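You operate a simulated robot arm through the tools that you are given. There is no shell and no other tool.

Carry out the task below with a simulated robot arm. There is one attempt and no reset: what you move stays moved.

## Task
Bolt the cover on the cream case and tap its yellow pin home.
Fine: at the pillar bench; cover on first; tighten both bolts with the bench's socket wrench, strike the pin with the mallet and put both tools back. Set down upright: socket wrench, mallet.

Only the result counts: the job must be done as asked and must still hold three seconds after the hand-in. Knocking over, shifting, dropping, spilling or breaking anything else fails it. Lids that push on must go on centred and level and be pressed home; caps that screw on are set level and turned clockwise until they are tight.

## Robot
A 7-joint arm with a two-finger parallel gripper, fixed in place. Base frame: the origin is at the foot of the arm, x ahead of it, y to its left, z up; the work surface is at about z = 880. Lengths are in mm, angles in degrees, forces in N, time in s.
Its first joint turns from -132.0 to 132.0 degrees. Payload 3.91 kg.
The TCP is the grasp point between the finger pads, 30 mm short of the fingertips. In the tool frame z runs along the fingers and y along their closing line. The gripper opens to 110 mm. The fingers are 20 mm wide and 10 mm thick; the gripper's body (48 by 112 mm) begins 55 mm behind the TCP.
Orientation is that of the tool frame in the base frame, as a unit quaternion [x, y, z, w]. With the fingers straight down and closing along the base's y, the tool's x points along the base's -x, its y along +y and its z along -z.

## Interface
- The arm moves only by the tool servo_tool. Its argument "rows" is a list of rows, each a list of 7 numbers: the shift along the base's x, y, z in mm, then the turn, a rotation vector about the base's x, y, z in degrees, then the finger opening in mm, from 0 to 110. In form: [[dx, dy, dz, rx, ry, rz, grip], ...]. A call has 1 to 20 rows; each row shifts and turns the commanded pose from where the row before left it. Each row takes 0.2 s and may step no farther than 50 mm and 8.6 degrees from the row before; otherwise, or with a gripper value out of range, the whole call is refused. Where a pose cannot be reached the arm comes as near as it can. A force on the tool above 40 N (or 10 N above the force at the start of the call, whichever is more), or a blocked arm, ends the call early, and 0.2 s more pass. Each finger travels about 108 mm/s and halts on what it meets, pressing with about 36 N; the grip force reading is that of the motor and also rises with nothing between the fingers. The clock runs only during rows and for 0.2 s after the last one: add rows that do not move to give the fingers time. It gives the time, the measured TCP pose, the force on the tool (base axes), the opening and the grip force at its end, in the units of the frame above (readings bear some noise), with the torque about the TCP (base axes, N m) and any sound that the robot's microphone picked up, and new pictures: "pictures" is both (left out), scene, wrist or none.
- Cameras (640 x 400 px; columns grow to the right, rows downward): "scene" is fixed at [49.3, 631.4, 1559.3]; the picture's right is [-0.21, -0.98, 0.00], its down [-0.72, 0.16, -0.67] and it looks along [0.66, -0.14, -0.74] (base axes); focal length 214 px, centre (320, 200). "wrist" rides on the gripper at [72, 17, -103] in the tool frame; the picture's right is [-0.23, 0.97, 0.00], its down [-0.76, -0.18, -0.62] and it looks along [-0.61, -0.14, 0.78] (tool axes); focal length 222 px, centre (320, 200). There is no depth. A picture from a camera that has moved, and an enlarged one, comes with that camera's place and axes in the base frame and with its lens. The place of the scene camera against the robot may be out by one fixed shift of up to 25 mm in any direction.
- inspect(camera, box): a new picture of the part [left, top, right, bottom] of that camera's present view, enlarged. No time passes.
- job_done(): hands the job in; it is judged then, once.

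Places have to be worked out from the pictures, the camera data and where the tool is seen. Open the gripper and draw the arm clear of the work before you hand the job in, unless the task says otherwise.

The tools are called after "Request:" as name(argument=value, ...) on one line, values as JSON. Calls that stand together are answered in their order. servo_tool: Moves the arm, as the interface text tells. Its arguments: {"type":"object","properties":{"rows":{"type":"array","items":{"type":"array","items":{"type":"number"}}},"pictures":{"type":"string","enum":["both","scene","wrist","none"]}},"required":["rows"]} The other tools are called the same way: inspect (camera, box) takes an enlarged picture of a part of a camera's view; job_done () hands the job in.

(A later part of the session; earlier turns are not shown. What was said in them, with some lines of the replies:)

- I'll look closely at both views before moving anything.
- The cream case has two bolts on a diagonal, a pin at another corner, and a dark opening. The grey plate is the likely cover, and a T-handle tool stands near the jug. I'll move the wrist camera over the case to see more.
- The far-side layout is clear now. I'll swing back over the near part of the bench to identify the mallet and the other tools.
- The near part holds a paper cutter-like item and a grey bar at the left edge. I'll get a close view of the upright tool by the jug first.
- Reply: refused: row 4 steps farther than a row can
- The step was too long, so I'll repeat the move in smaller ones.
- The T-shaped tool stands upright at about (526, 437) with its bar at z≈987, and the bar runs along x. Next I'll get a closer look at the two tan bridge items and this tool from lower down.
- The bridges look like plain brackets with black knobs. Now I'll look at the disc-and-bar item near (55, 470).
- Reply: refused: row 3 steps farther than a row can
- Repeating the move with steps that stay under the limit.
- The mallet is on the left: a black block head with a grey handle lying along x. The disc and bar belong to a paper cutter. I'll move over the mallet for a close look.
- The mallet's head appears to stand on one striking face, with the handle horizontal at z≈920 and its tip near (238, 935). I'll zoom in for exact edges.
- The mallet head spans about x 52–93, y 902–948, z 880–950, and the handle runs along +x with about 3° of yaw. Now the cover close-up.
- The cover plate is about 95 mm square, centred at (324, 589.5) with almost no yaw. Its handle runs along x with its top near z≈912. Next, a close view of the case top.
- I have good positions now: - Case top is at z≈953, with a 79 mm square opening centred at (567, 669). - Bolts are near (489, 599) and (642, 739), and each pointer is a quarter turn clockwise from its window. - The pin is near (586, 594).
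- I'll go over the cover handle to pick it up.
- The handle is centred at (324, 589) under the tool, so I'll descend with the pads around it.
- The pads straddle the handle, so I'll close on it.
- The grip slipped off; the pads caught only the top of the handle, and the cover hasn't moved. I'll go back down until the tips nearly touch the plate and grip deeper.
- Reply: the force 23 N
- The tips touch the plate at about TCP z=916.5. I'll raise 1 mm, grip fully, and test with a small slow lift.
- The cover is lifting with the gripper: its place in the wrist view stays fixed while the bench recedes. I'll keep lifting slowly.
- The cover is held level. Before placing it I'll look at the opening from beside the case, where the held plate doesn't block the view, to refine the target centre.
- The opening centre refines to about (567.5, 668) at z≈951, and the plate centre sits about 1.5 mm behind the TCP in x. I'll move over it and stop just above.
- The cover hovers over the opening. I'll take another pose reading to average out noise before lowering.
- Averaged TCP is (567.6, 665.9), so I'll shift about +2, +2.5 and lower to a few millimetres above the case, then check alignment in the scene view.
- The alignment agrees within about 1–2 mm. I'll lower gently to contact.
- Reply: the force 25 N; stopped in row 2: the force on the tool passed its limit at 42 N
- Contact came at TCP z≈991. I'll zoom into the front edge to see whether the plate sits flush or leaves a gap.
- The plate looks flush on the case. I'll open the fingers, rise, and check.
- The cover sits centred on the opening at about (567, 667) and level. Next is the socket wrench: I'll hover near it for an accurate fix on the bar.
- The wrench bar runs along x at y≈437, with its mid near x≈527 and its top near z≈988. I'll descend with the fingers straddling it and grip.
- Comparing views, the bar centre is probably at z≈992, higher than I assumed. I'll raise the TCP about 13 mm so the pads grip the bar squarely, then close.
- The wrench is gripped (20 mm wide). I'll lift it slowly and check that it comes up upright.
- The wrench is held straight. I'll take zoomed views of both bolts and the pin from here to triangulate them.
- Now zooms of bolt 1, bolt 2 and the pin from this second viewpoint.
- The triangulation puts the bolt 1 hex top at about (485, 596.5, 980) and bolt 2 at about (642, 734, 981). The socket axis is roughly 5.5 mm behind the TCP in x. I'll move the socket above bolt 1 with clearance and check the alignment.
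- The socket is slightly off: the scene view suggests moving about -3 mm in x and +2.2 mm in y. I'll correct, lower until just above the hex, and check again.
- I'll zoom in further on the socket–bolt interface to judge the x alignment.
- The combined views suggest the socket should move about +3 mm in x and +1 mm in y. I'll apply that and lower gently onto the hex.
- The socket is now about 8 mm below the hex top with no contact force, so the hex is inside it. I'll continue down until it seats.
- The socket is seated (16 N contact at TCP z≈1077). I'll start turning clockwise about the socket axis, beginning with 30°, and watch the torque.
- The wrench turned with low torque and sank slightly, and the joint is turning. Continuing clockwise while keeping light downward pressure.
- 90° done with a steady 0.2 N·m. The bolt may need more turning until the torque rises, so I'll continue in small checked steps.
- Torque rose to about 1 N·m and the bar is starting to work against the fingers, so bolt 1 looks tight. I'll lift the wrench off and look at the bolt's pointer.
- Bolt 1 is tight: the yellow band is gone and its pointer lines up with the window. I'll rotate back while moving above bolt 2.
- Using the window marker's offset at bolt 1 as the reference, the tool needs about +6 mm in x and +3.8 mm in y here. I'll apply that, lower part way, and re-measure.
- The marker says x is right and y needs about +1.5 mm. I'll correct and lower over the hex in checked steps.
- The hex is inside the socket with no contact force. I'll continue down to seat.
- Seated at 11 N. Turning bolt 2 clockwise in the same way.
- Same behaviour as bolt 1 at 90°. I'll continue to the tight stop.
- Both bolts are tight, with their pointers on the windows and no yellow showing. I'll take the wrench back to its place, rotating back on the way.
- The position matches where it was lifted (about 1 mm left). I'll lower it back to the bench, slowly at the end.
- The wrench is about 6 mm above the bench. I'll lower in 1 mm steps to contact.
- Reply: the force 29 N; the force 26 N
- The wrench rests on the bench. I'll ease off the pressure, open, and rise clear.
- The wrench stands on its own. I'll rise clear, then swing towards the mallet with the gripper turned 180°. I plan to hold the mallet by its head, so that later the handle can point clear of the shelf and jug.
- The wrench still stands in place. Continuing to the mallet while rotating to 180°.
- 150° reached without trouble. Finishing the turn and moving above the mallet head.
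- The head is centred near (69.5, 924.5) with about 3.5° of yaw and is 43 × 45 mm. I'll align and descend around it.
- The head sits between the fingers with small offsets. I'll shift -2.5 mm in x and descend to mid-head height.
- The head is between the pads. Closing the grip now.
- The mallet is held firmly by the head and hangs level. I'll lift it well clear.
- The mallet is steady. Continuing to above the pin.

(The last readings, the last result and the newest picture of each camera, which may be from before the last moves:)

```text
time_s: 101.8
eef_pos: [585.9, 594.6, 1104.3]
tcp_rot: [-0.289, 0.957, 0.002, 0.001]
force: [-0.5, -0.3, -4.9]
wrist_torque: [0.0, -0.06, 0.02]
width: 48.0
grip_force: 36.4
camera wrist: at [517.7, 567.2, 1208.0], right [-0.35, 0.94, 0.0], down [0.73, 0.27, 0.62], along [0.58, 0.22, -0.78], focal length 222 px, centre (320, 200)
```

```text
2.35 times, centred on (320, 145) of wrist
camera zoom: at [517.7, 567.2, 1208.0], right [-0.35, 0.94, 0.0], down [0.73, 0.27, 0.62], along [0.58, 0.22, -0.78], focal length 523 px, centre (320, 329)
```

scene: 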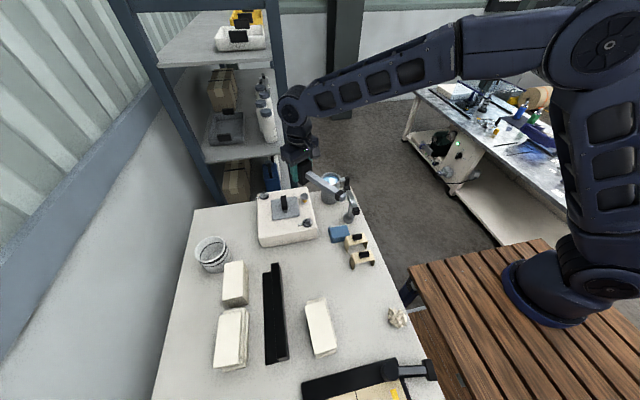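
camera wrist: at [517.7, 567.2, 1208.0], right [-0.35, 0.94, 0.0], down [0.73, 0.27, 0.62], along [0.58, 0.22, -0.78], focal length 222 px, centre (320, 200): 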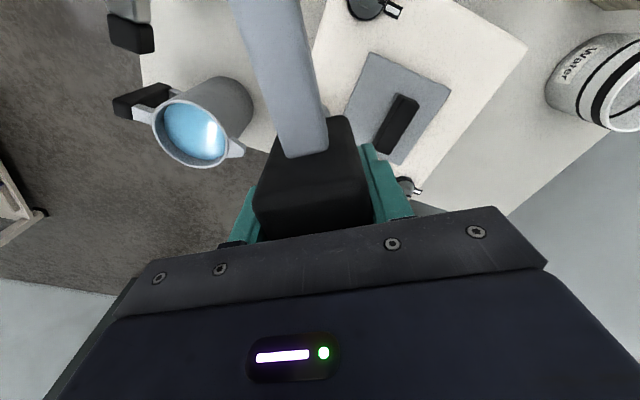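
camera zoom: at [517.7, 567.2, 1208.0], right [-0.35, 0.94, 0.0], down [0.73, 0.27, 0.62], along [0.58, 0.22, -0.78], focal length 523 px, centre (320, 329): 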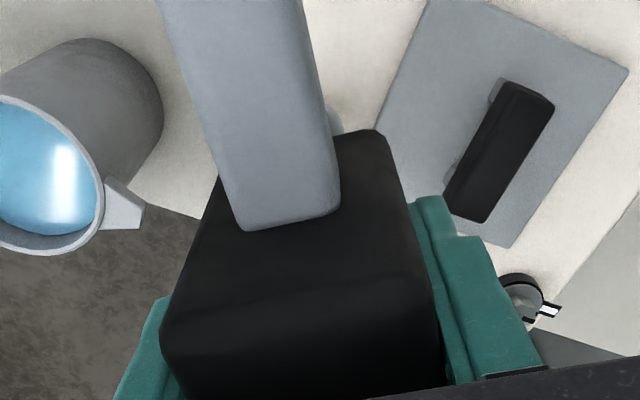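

The mallet head is over the pin (TCP at about (586.5, 593.7)). The handle points back and to the right, clear of the jug and wrench. I'll lower to about 30 mm above the pin and check.

Request:
servo_tool(rows=[[0, 0, -15, 0, 0, 0, 0], [0, 0, -20, 0, 0, 0, 0], [0, 0, -13, 0, 0, 0, 0], [0, 0, 0, 0, 0, 0, 0], [0, 0, 0, 0, 0, 0, 0]])

Request:
inspect(camera="scene", box=[270, 170, 340, 220])

Request:
inspect(camera="wrist", box=[280, 60, 440, 180])

```text
time_s: 103.0
eef_pos: [586.7, 594.4, 1057.8]
tcp_rot: [-0.289, 0.957, 0.003, 0.001]
force: [0.2, -0.5, -5.3]
wrist_torque: [0.05, -0.03, 0.0]
width: 48.0
grip_force: 35.7
camera wrist: at [518.7, 566.9, 1160.5], right [-0.35, 0.94, 0.0], down [0.73, 0.27, 0.62], along [0.58, 0.22, -0.78], focal length 222 px, centre (320, 200)
```

scene: 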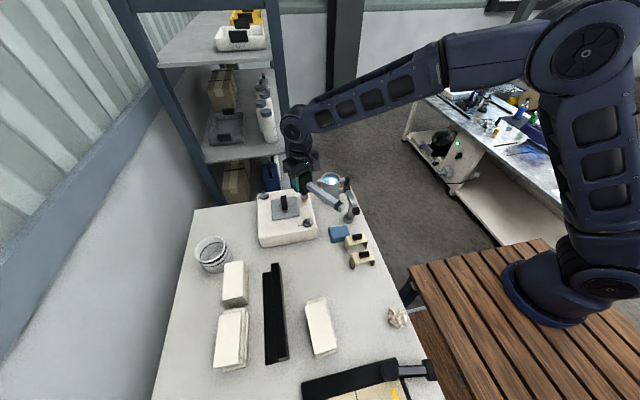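
wrist: 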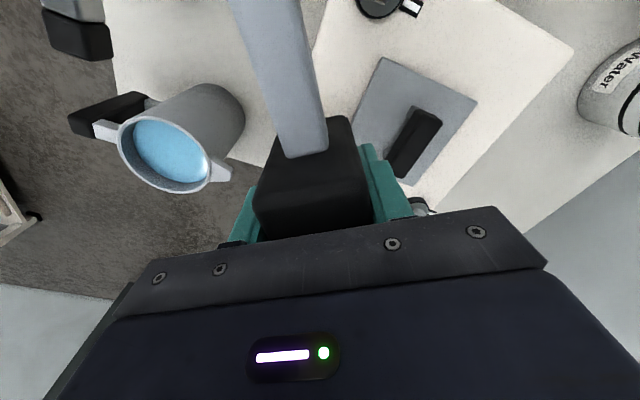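

```text
8.00 times, centred on (305, 195) of scene
camera zoom: at [49.3, 631.4, 1559.3], right [-0.21, -0.98, 0.0], down [-0.72, 0.16, -0.67], along [0.66, -0.14, -0.74], focal length 1716 px, centre (440, 240)
```

zoom: 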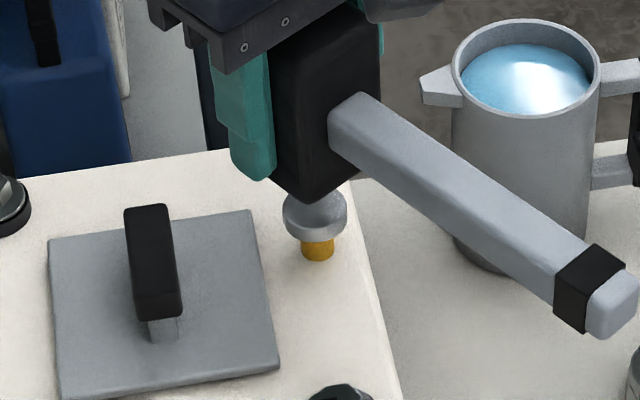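

```text
3.33 times, centred on (360, 120) of wrist
camera zoom: at [518.7, 566.9, 1160.5], right [-0.35, 0.94, 0.0], down [0.73, 0.27, 0.62], along [0.58, 0.22, -0.78], focal length 740 px, centre (187, 467)
```

zoom: 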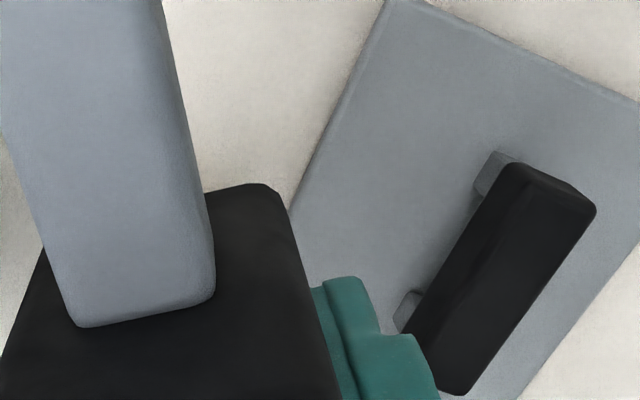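

The head's near corner sits where it should if the head is centred over the pin within 2–3 mm. Now the strike: a quick downward stroke that stops on force.

Request:
servo_tool(rows=[[0, 0, -12, 0, 0, 0, 0], [0, 0, -25, 0, 0, 0, 0], [0, 0, -12, 0, 0, 0, 0]])

Request:
inspect(camera="scene", box=[270, 170, 340, 220])

```text
time_s: 103.8
eef_pos: [587.6, 593.8, 1011.2]
tcp_rot: [-0.289, 0.957, 0.002, 0.001]
force: [-3.5, -4.6, 13.6]
wrist_torque: [-0.45, 0.03, -0.08]
width: 47.6
grip_force: 36.2
camera wrist: at [519.4, 566.9, 1114.0], right [-0.35, 0.94, 0.0], down [0.73, 0.27, 0.63], along [0.59, 0.22, -0.78], focal length 222 px, centre (320, 200)
```

scene: 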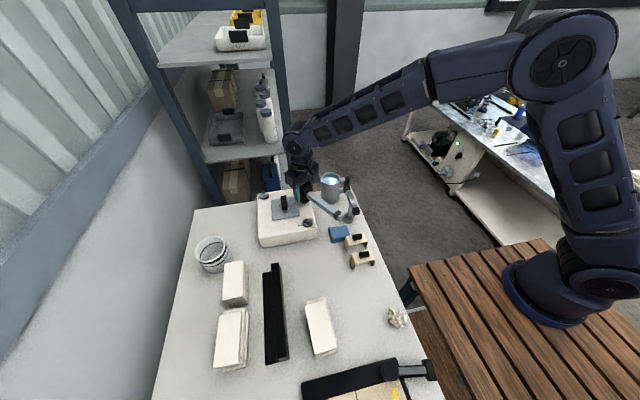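
wrist: 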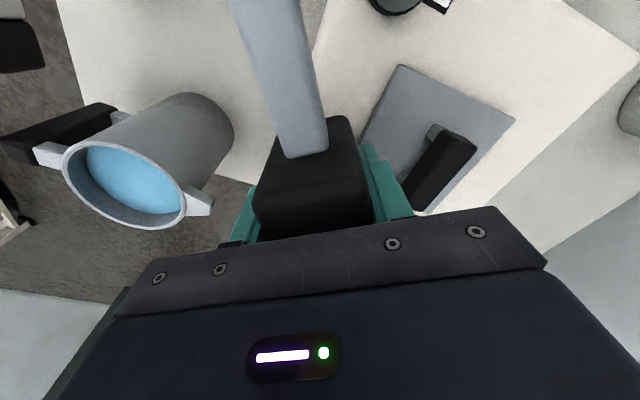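

```text
8.00 times, centred on (305, 195) of scene
camera zoom: at [49.3, 631.4, 1559.3], right [-0.21, -0.98, 0.0], down [-0.72, 0.16, -0.67], along [0.66, -0.14, -0.74], focal length 1716 px, centre (440, 240)
```

zoom: 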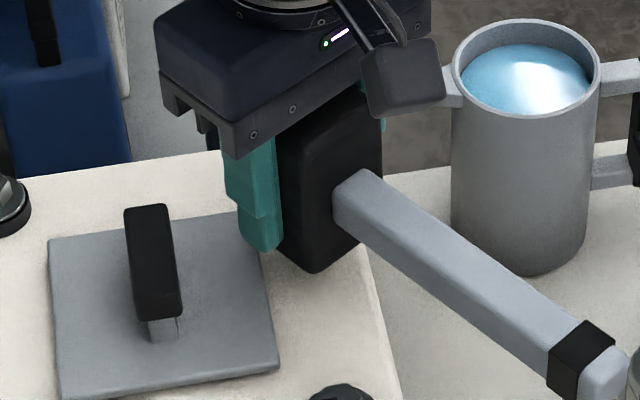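

The pin dropped about 15 mm. I'll lift and look at how far it still stands out.

Request:
servo_tool(rows=[[0, 0, 10, 0, 0, 0, 0], [0, 0, 20, 0, 0, 0, 0], [0, 0, 20, 0, 0, 0, 0], [0, 0, 0, 0, 0, 0, 0]])

Request:
inspect(camera="scene", box=[290, 190, 320, 212])

Request:
inspect(camera="scene", box=[320, 175, 370, 225])

```text
time_s: 104.8
eef_pos: [586.6, 593.0, 1059.4]
tcp_rot: [-0.289, 0.957, 0.001, 0.0]
force: [0.3, -0.3, -5.4]
wrist_torque: [0.03, -0.04, 0.02]
width: 47.8
grip_force: 36.1
camera wrist: at [519.7, 566.7, 1162.4], right [-0.35, 0.94, 0.0], down [0.73, 0.27, 0.62], along [0.58, 0.22, -0.78], focal length 222 px, centre (320, 200)
```

scene: 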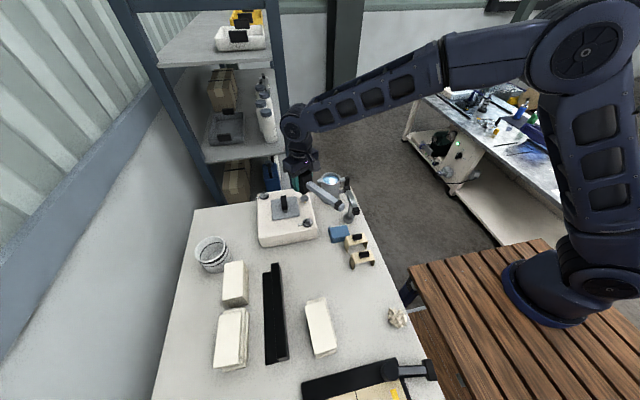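
wrist: 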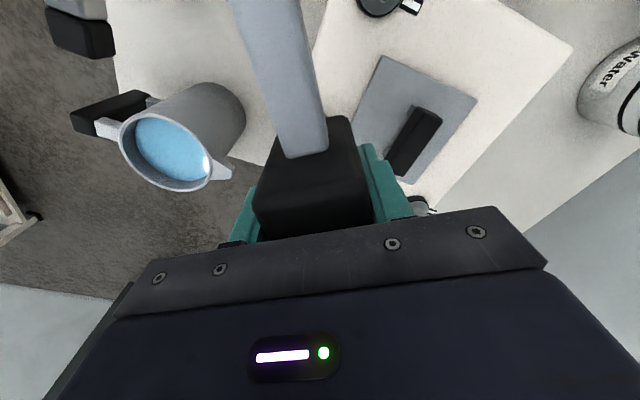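

```text
16.00 times, centred on (305, 201) of scene
camera zoom: at [49.3, 631.4, 1559.3], right [-0.21, -0.98, 0.0], down [-0.72, 0.16, -0.67], along [0.66, -0.14, -0.74], focal length 3432 px, centre (560, 184)
```

zoom: 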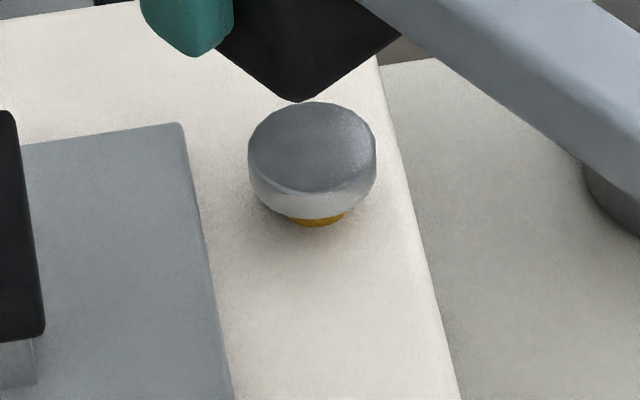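

```text
8.00 times, centred on (345, 200) of scene
camera zoom: at [49.3, 631.4, 1559.3], right [-0.21, -0.98, 0.0], down [-0.72, 0.16, -0.67], along [0.66, -0.14, -0.74], focal length 1716 px, centre (120, 200)
```

zoom: 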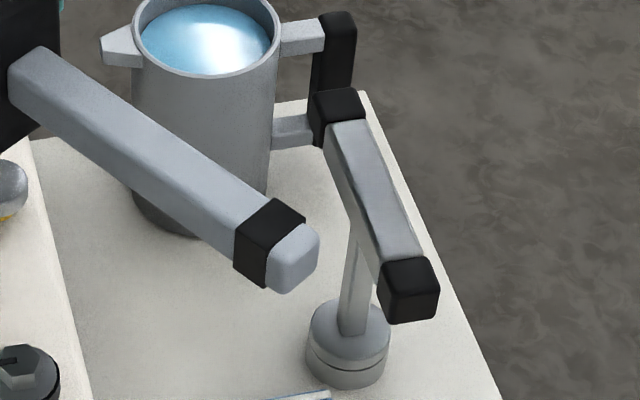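

A thin band of yellow remains, so I'll strike once more a bit deeper.

Request:
servo_tool(rows=[[0, 0, -12, 0, 0, 0, 0], [0, 0, -25, 0, 0, 0, 0], [0, 0, -22, 0, 0, 0, 0]], pictures="none")

Request:
servo_tool(rows=[[0, 0, 10, 0, 0, 0, 0], [0, 0, 20, 0, 0, 0, 0], [0, 0, 20, 0, 0, 0, 0], [0, 0, 0, 0, 0, 0, 0]])

Request:
inspect(camera="scene", box=[290, 190, 320, 212])

```text
time_s: 105.6
eef_pos: [587.1, 594.3, 1002.6]
tcp_rot: [-0.289, 0.957, 0.002, 0.002]
force: [-3.3, -8.0, 22.9]
wrist_torque: [-0.67, 0.16, -0.04]
width: 48.1
grip_force: 36.1
```

```text
time_s: 106.6
eef_pos: [586.3, 593.8, 1050.0]
tcp_rot: [-0.289, 0.957, 0.002, 0.0]
force: [0.3, -0.2, -4.8]
wrist_torque: [0.03, -0.07, 0.01]
width: 48.2
grip_force: 35.7
camera wrist: at [518.9, 566.8, 1153.1], right [-0.35, 0.94, 0.0], down [0.73, 0.27, 0.62], along [0.58, 0.22, -0.78], focal length 222 px, centre (320, 200)
```

scene: 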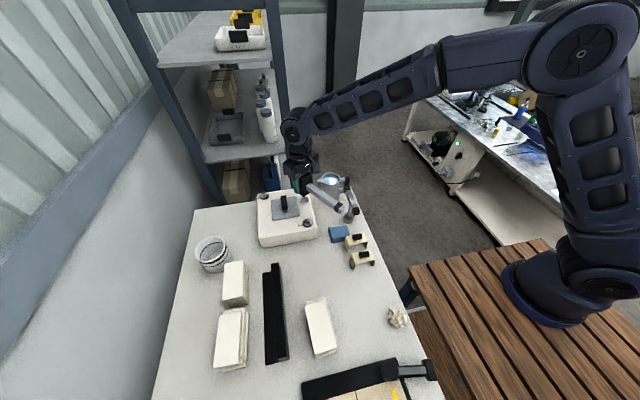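
wrist: 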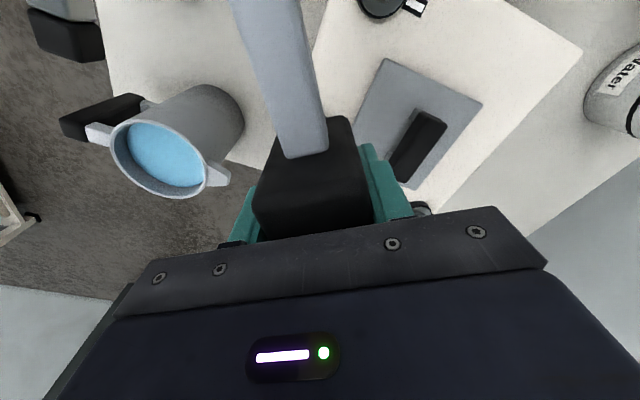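

```text
16.00 times, centred on (305, 201) of scene
camera zoom: at [49.3, 631.4, 1559.3], right [-0.21, -0.98, 0.0], down [-0.72, 0.16, -0.67], along [0.66, -0.14, -0.74], focal length 3432 px, centre (560, 184)
```

zoom: 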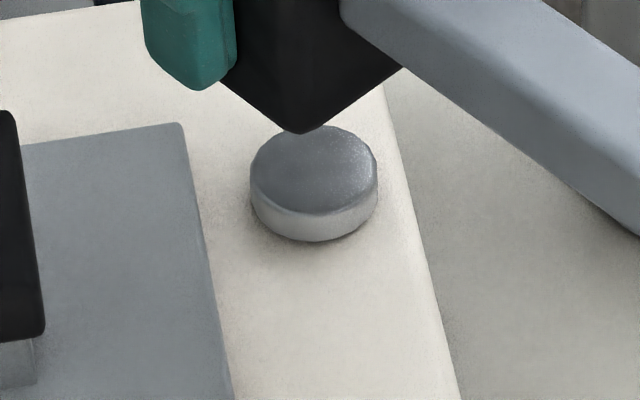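

No yellow is visible now. One more firm tap to confirm it is against the stop.

Request:
servo_tool(rows=[[0, 0, -12, 0, 0, 0, 0], [0, 0, -25, 0, 0, 0, 0], [0, 0, -15, 0, 0, 0, 0]], pictures="none")

Request:
servo_tool(rows=[[0, 0, 10, 0, 0, 0, 0], [0, 0, 20, 0, 0, 0, 0], [0, 0, 25, 0, 0, 0, 0], [0, 0, 0, 0, 0, 0, 0]])

Request:
inspect(camera="scene", box=[290, 190, 320, 212])

```text
time_s: 107.4
eef_pos: [586.7, 594.2, 1002.2]
tcp_rot: [-0.289, 0.957, 0.002, 0.003]
force: [-3.4, -9.3, 27.6]
wrist_torque: [-0.87, 0.11, -0.03]
width: 47.8
grip_force: 35.5
```

```text
time_s: 108.4
eef_pos: [586.3, 594.8, 1053.6]
tcp_rot: [-0.289, 0.957, 0.002, 0.0]
force: [0.3, 0.0, -5.2]
wrist_torque: [0.03, -0.04, 0.0]
width: 48.0
grip_force: 36.2
camera wrist: at [518.7, 567.7, 1156.6], right [-0.35, 0.94, 0.0], down [0.73, 0.27, 0.62], along [0.58, 0.22, -0.78], focal length 222 px, centre (320, 200)
```

scene: 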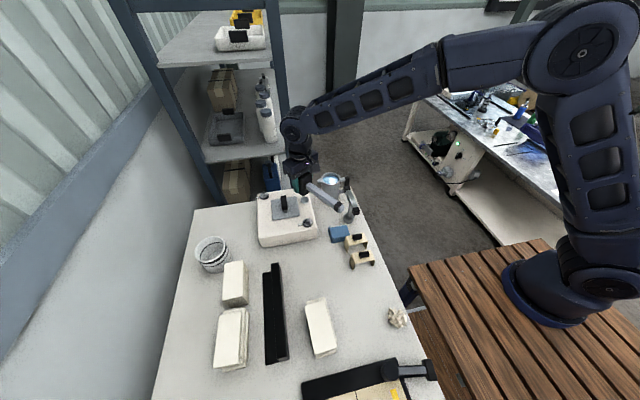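
wrist: 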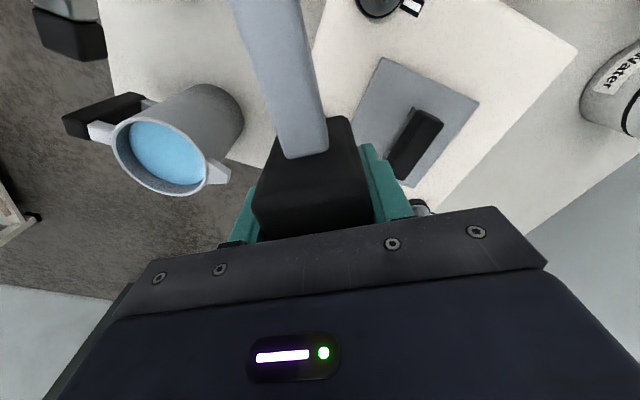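

```text
16.00 times, centred on (305, 201) of scene
camera zoom: at [49.3, 631.4, 1559.3], right [-0.21, -0.98, 0.0], down [-0.72, 0.16, -0.67], along [0.66, -0.14, -0.74], focal length 3432 px, centre (560, 184)
```

zoom: 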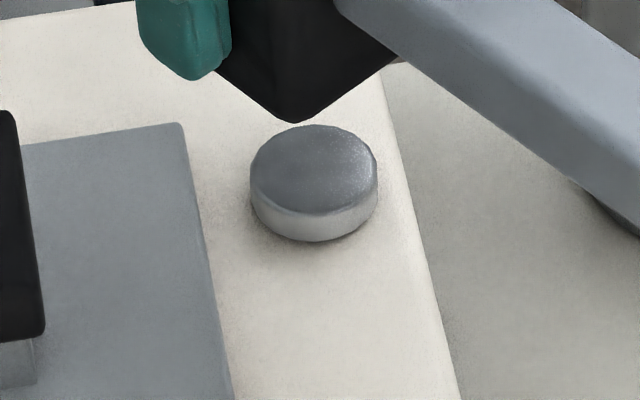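

The pin didn't move further, so it is home. I'll carry the mallet back along the same path, rotating back.

Request:
servo_tool(rows=[[0, 0, 25, 0, 0, 0, 0], [0, 0, 28, 0, 0, 0, 0], [-20, 13, 0, 0, 0, 6, 0], [-25, 16, 0, 0, 0, 7.2, 0], [-25, 16, 0, 0, 0, 7.2, 0], [-25, 16, 0, 0, 0, 7.2, 0], [-25, 16, 0, 0, 0, 7.2, 0], [-25, 16, 0, 0, 0, 7.2, 0], [-25, 16, 0, 0, 0, 7.2, 0], [-25, 16, 0, 0, 0, 7.2, 0], [-25, 16, 0, 0, 0, 7.2, 0], [-25, 16, 0, 0, 0, 7.2, 0], [0, 0, 0, 0, 0, 0, 0]], pictures="scene")

Request:
servo_tool(rows=[[-25, 16, 0, 0, 0, 7.2, 0], [-25, 16, 0, 0, 0, 7.2, 0], [-25, 16, 0, 0, 0, 7.2, 0], [-25, 16, 0, 0, 0, 7.2, 0], [-25, 16, 0, 0, 0, 7.2, 0], [-25, 16, 0, 0, 0, 7.2, 0], [-25, 16, 0, 0, 0, 7.2, 0], [-25, 16, 0, 0, 0, 7.2, 0], [-25, 16, 0, 0, 0, 7.2, 0], [-25, 16, 0, 0, 0, 7.2, 0], [-24, 14, 0, 0, 0, 7.2, 0], [0, 0, 0, 0, 0, 0, 0], [0, 0, 0, 0, 0, 0, 0]])

```text
time_s: 111.2
eef_pos: [343.5, 753.1, 1106.5]
tcp_rot: [0.791, -0.612, -0.002, 0.0]
force: [0.0, 0.2, -4.7]
wrist_torque: [0.1, 0.0, 0.0]
width: 47.8
grip_force: 35.8
```

scene: 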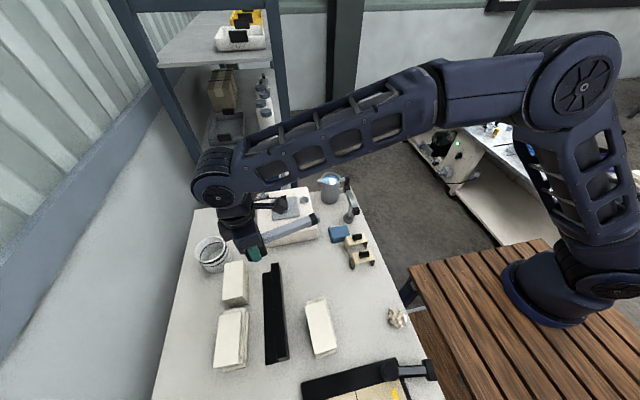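

```text
time_s: 114.0
eef_pos: [67.5, 926.1, 1105.5]
tcp_rot: [0.999, 0.033, -0.001, 0.001]
force: [0.1, -0.3, -6.1]
wrist_torque: [-0.02, 0.05, 0.01]
width: 47.9
grip_force: 36.5
camera wrist: at [143.1, 913.6, 1208.2], right [-0.16, -0.99, 0.0], down [-0.77, 0.13, 0.62], along [-0.62, 0.1, -0.78], focal length 222 px, centre (320, 200)
```

scene: 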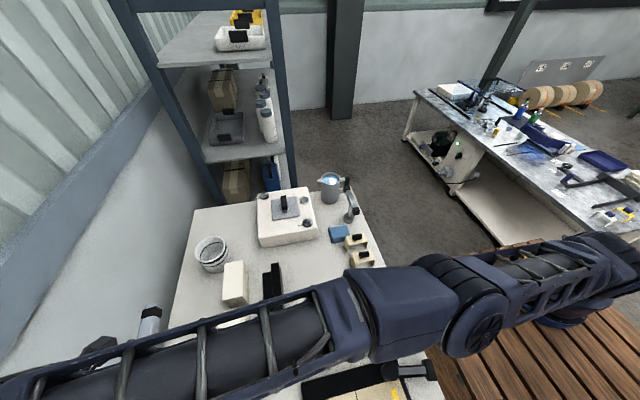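
wrist: 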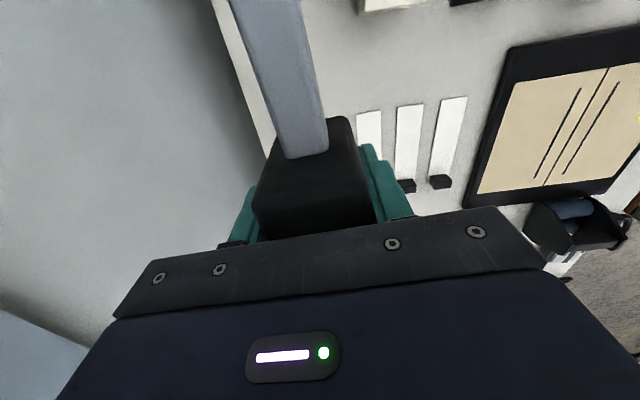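

The mallet is back above its place, and the view matches the lift view. Lowering it, slowly at the end.

Request:
servo_tool(rows=[[0, -0.5, -25, 0, 0, 0, 0], [0, 0, -40, 0, 0, 0, 0], [0, 0, -40, 0, 0, 0, 0], [0, 0, -35, 0, 0, 0, 0], [0, 0, -20, 0, 0, 0, 0], [0, 0, -12, 0, 0, 0, 0], [0, 0, -6, 0, 0, 0, 0], [0, 0, 0, 0, 0, 0, 0]], pictures="wrist")

Request:
servo_tool(rows=[[0, 0, -1.5, 0, 0, 0, 0], [0, 0, -1.5, 0, 0, 0, 0], [0, 0, -1, 0, 0, 0, 0], [0, 0, 0, 0, 0, 0, 0]], pictures="none")

```text
time_s: 115.8
eef_pos: [68.6, 925.2, 927.9]
tcp_rot: [1.0, 0.031, -0.001, 0.002]
force: [1.2, 0.8, -5.0]
wrist_torque: [0.03, 0.08, -0.03]
width: 48.0
grip_force: 35.8
camera wrist: at [143.7, 912.1, 1031.7], right [-0.17, -0.99, 0.0], down [-0.77, 0.13, 0.62], along [-0.62, 0.1, -0.78], focal length 222 px, centre (320, 200)
```

wrist: 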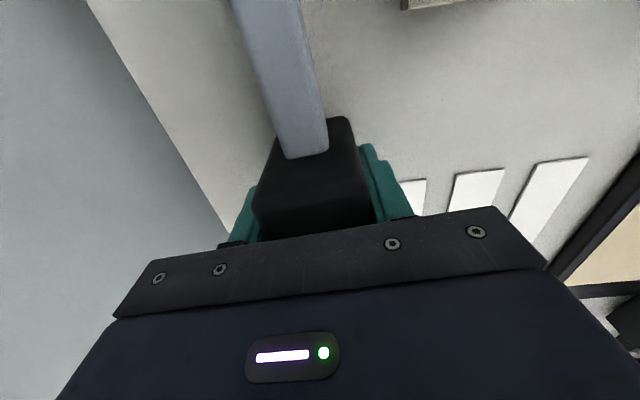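

```text
time_s: 116.8
eef_pos: [67.4, 924.1, 924.6]
tcp_rot: [1.0, 0.031, -0.001, 0.002]
force: [0.4, 0.0, -6.1]
wrist_torque: [-0.01, 0.03, 0.01]
width: 48.2
grip_force: 35.9
```

No contact yet. Continuing down in small steps.

Request:
servo_tool(rows=[[0, 0, -1, 0, 0, 0, 0], [0, 0, -1, 0, 0, 0, 0], [0, 0, 0, 0, 0, 0, 0]], pictures="none")

Request:
servo_tool(rows=[[0, 0, -0.7, 0, 0, 0, 0], [0, 0, -0.7, 0, 0, 0, 0], [0, 0, 0, 0, 0, 0, 0]], pictures="none")

```text
time_s: 117.6
eef_pos: [68.8, 925.0, 922.6]
tcp_rot: [1.0, 0.031, 0.0, 0.002]
force: [0.7, -0.3, -4.9]
wrist_torque: [0.01, 0.08, -0.01]
width: 48.3
grip_force: 36.2
```

```text
time_s: 118.4
eef_pos: [70.0, 924.9, 922.3]
tcp_rot: [0.999, 0.032, -0.001, 0.002]
force: [-0.1, 0.2, -5.6]
wrist_torque: [-0.04, 0.06, -0.01]
width: 47.7
grip_force: 36.1
```

Request:
servo_tool(rows=[[0, 0, -0.7, 0, 0, 0, 0], [0, 0, -0.7, 0, 0, 0, 0], [0, 0, 0, 0, 0, 0, 0]], pictures="none")

Request:
servo_tool(rows=[[0, 0, -0.6, 0, 0, 0, 0], [0, 0, -0.6, 0, 0, 0, 0], [0, 0, 0, 0, 0, 0, 0]], pictures="wrist")

```text
time_s: 119.2
eef_pos: [68.5, 925.0, 920.8]
tcp_rot: [1.0, 0.032, -0.001, 0.001]
force: [0.5, 0.1, -1.5]
wrist_torque: [0.1, -0.03, -0.04]
width: 47.9
grip_force: 36.2
```

```text
time_s: 120.0
eef_pos: [68.9, 924.6, 920.5]
tcp_rot: [1.0, 0.031, -0.001, 0.0]
force: [4.7, -0.9, 10.4]
wrist_torque: [0.38, -0.39, -0.12]
width: 47.8
grip_force: 35.9
camera wrist: at [144.1, 912.0, 1023.5], right [-0.17, -0.99, 0.0], down [-0.77, 0.13, 0.62], along [-0.62, 0.1, -0.78], focal length 222 px, centre (320, 200)
```

wrist: 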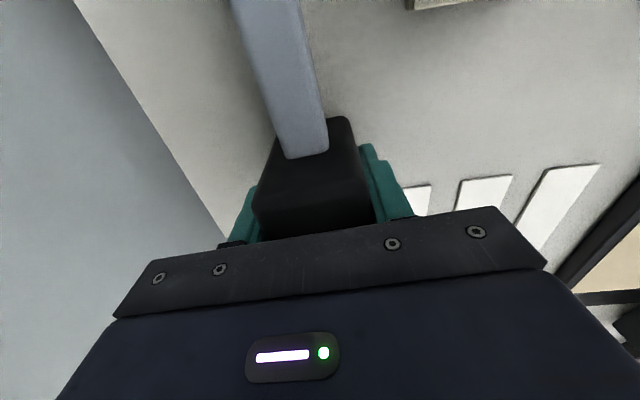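

The mallet is on the bench (10 N contact). Opening the fingers and rising straight up.

Request:
servo_tool(rows=[[0, 0, 0.3, 0, 0, 0, 44], [0, 0, 0, 0, 0, 0, 50], [0, 0, 0, 0, 0, 0, 60], [0, 0, 0, 0, 0, 0, 76], [0, 0, 0, 0, 0, 0, 78], [0, 0, 0, 0, 0, 0, 78]], pictures="wrist")

Request:
servo_tool(rows=[[0, 0, 10, 0, 0, 0, 78], [0, 0, 25, 0, 0, 0, 78], [0, 0, 40, 0, 0, 0, 78], [0, 0, 45, 0, 0, 0, 78], [0, 0, 45, 0, 0, 0, 78], [0, 0, 35, 0, 0, 0, 78], [0, 0, 0, 0, 0, 0, 78]])

Request:
inspect(camera="wrist", box=[200, 0, 440, 200])

```text
time_s: 121.4
eef_pos: [67.5, 924.9, 919.8]
tcp_rot: [0.999, 0.032, -0.002, 0.002]
force: [0.6, 0.3, -0.4]
wrist_torque: [-0.02, 0.01, 0.04]
width: 77.9
grip_force: 0.1
camera wrist: at [143.7, 912.0, 1022.7], right [-0.17, -0.99, 0.0], down [-0.77, 0.13, 0.62], along [-0.62, 0.1, -0.78], focal length 222 px, centre (320, 200)
```

wrist: 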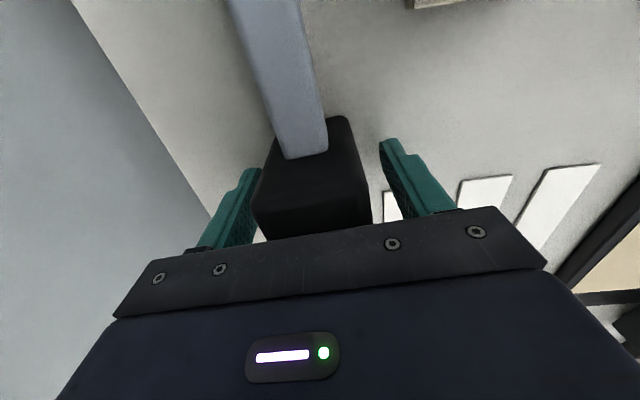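

```text
time_s: 123.0
eef_pos: [67.6, 923.3, 1118.7]
tcp_rot: [1.0, 0.031, -0.001, 0.002]
force: [0.6, 0.4, 0.1]
wrist_torque: [0.01, -0.01, 0.0]
width: 77.9
grip_force: 0.1
camera wrist: at [142.4, 910.6, 1221.9], right [-0.17, -0.99, 0.0], down [-0.77, 0.13, 0.62], along [-0.62, 0.1, -0.78], focal length 222 px, centre (320, 200)
```

scene: 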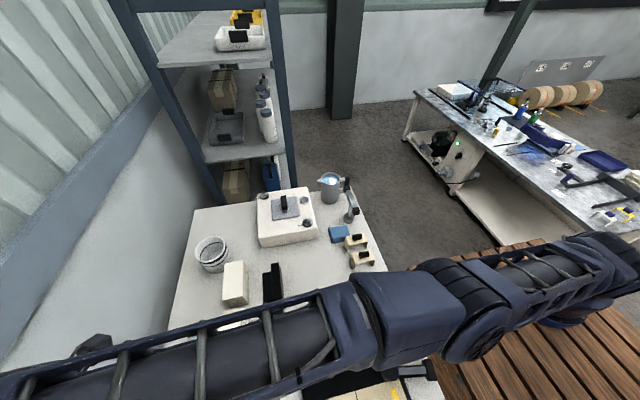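
wrist: 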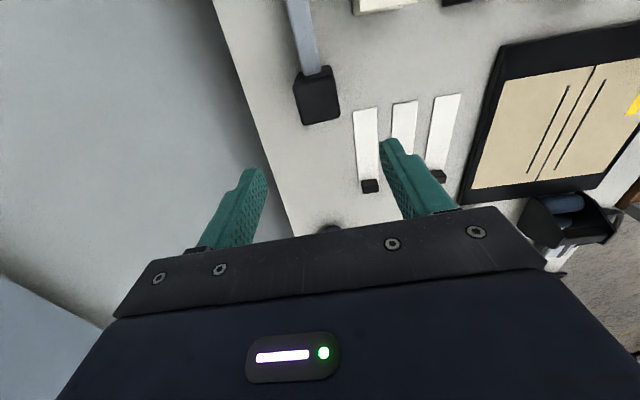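

```text
2.00 times, centred on (320, 100) of wrist
camera zoom: at [142.4, 910.6, 1221.9], right [-0.17, -0.99, 0.0], down [-0.77, 0.13, 0.62], along [-0.62, 0.1, -0.78], focal length 444 px, centre (320, 400)
```

zoom: 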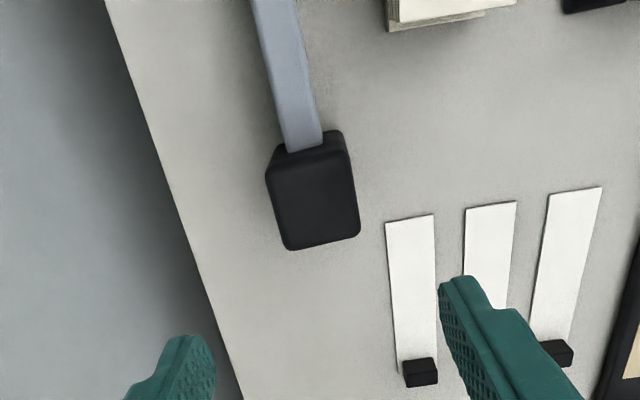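

The mallet stands in its original spot and orientation. I'll draw the arm back clear of the work for a final check of everything.

Request:
servo_tool(rows=[[10, -10, 15, 0, 0, -7.6, 80], [13, -20, 15, 0, 0, -7.6, 80], [13, -25, 15, 0, 0, -7.6, 80], [13, -25, 15, 0, 0, -7.6, 80], [13, -25, 15, 0, 0, -7.6, 80], [13, -25, 10, 0, 0, -7.6, 80], [13, -25, 10, 0, 0, -7.6, 80], [13, -25, 10, 0, 0, -7.6, 80], [13, -25, 10, 0, 0, -7.6, 80], [13, -25, 10, 0, 0, -7.6, 80], [13, -25, 10, 0, 0, -7.6, 80], [13, -25, 10, 0, 0, -7.6, 80], [13, -25, 10, 0, 0, -7.6, 80], [13, -25, 10, 0, 0, -7.6, 80], [13, -25, 10, 0, 0, -7.6, 80], [13, -25, 10, 0, 0, -7.6, 80], [13, -25, 10, 0, 0, -7.6, 80], [13, -25, 10, 0, 0, -7.6, 80], [13, -25, 10, 0, 0, -7.6, 80], [13, -25, 10, 0, 0, -7.6, 80]])

Request:
servo_tool(rows=[[20, -25, 0, 0, 0, -7.6, 80], [20, -25, 0, 0, 0, -7.6, 80], [20, -20, 0, 0, 0, -7.6, 80], [15, -15, 0, 0, 0, -7.6, 80], [0, 0, 0, 0, 0, 0, 80], [0, 0, 0, 0, 0, 0, 80]])

Request:
inspect(camera="scene", box=[150, 170, 450, 400])

Request:
inspect(camera="scene", box=[240, 165, 380, 250])

```text
time_s: 127.2
eef_pos: [327.1, 442.0, 1342.6]
tcp_rot: [-0.272, 0.962, 0.001, 0.001]
force: [0.1, 0.7, 0.0]
wrist_torque: [-0.08, -0.01, -0.01]
width: 80.3
grip_force: 0.0
camera wrist: at [257.9, 417.3, 1445.9], right [-0.32, 0.95, 0.0], down [0.74, 0.24, 0.62], along [0.59, 0.2, -0.78], focal length 222 px, centre (320, 200)
```

scene: 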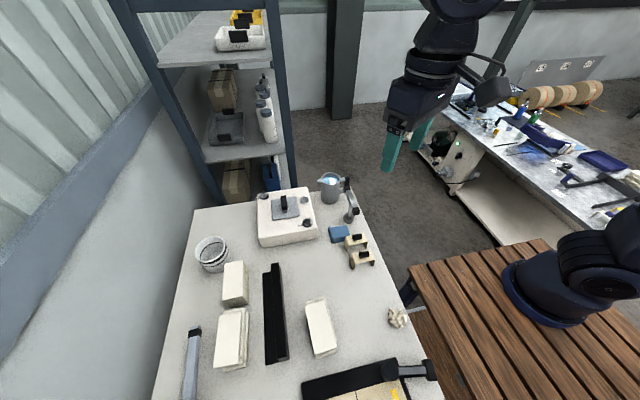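
wrist: 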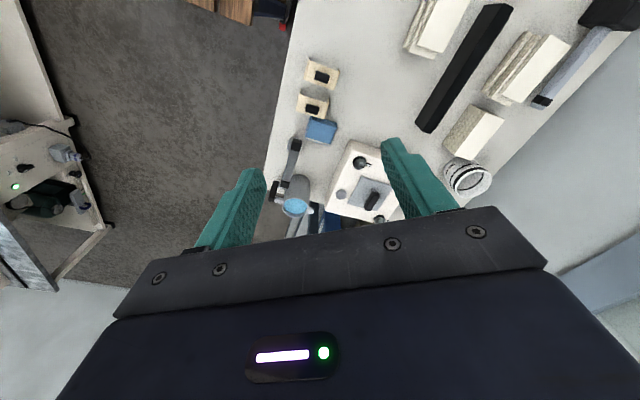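

```text
time_s: 128.6
eef_pos: [401.2, 360.3, 1342.3]
tcp_rot: [-0.011, 1.0, 0.002, 0.0]
force: [-0.2, -0.4, -0.7]
wrist_torque: [0.01, 0.0, -0.02]
width: 79.9
grip_force: 0.2
camera wrist: at [329.6, 373.7, 1446.2], right [0.21, 0.98, 0.0], down [0.76, -0.16, 0.62], along [0.61, -0.13, -0.78], focal length 222 px, centre (320, 200)
```

scene: 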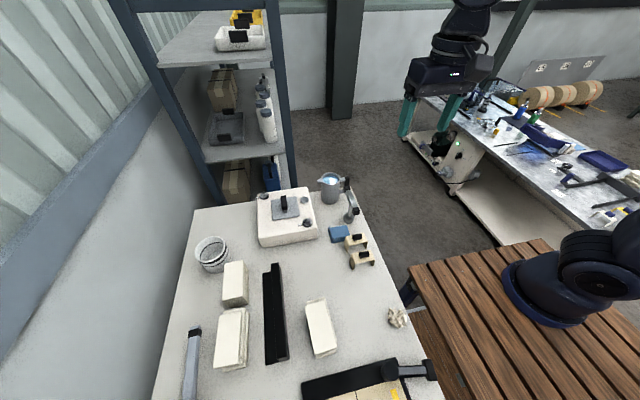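
wrist: 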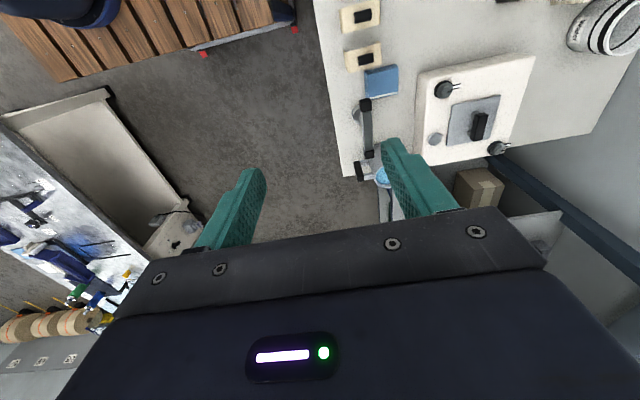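

```text
1.74 times, centred on (300, 285) of scene
camera zoom: at [49.3, 631.4, 1559.3], right [-0.21, -0.98, 0.0], down [-0.72, 0.16, -0.67], along [0.66, -0.14, -0.74], focal length 373 px, centre (355, 52)
```

zoom: 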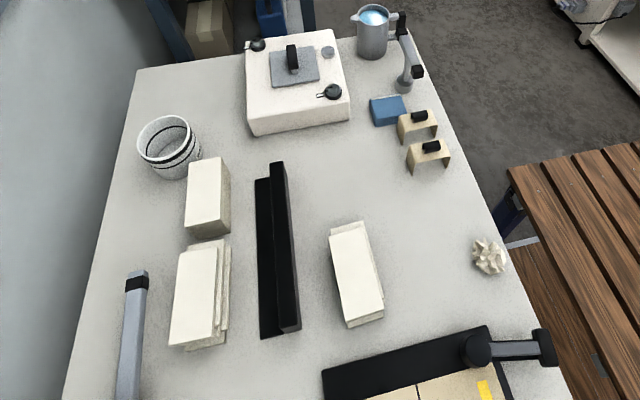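

```text
4.57 times, centred on (310, 208) of scene
camera zoom: at [49.3, 631.4, 1559.3], right [-0.21, -0.98, 0.0], down [-0.72, 0.16, -0.67], along [0.66, -0.14, -0.74], focal length 980 px, centre (366, 166)
```

zoom: 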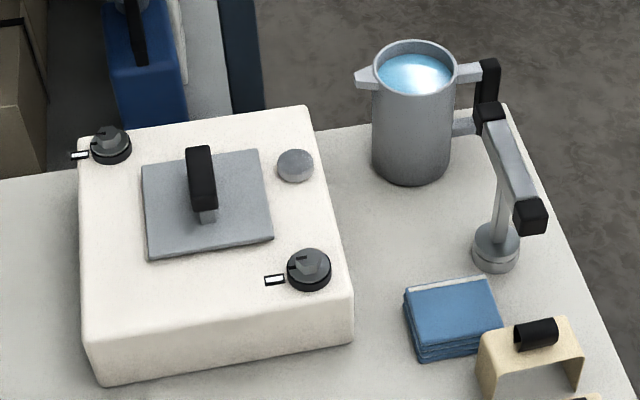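

The final view shows everything as asked:
- The cover is centred and level on the case.
- Both bolts are tight, with their pointers on the windows.
- The pin is flush.
- The wrench and mallet stand upright in their places.
- Nothing else has moved.

The gripper is open and clear, so I'm handing in.

Request:
job_done()

```text
The job is handed in.
```

I finished the job at the pillar bench and handed it in. I don't have the judge's result.

- **Cover:** it sits level over the opening in the cream case, within about 2 mm of centre. I pressed it down with about 42 N. My first grip on its handle slipped off, but the cover didn't move.
- **Bolts:** I turned both clockwise with the socket wrench until the torque climbed to about 1 N·m. The yellow bands are gone and both pointers line up with their windows.
- **Pin:** two strikes with the mallet drove it in. A third did not move it further, so I took it as home; no yellow shows.
- **Tools:** the wrench and mallet are back in their places, standing upright as I found them.

In the last pictures nothing else on the bench had moved. The gripper is open and the arm is clear of the work.
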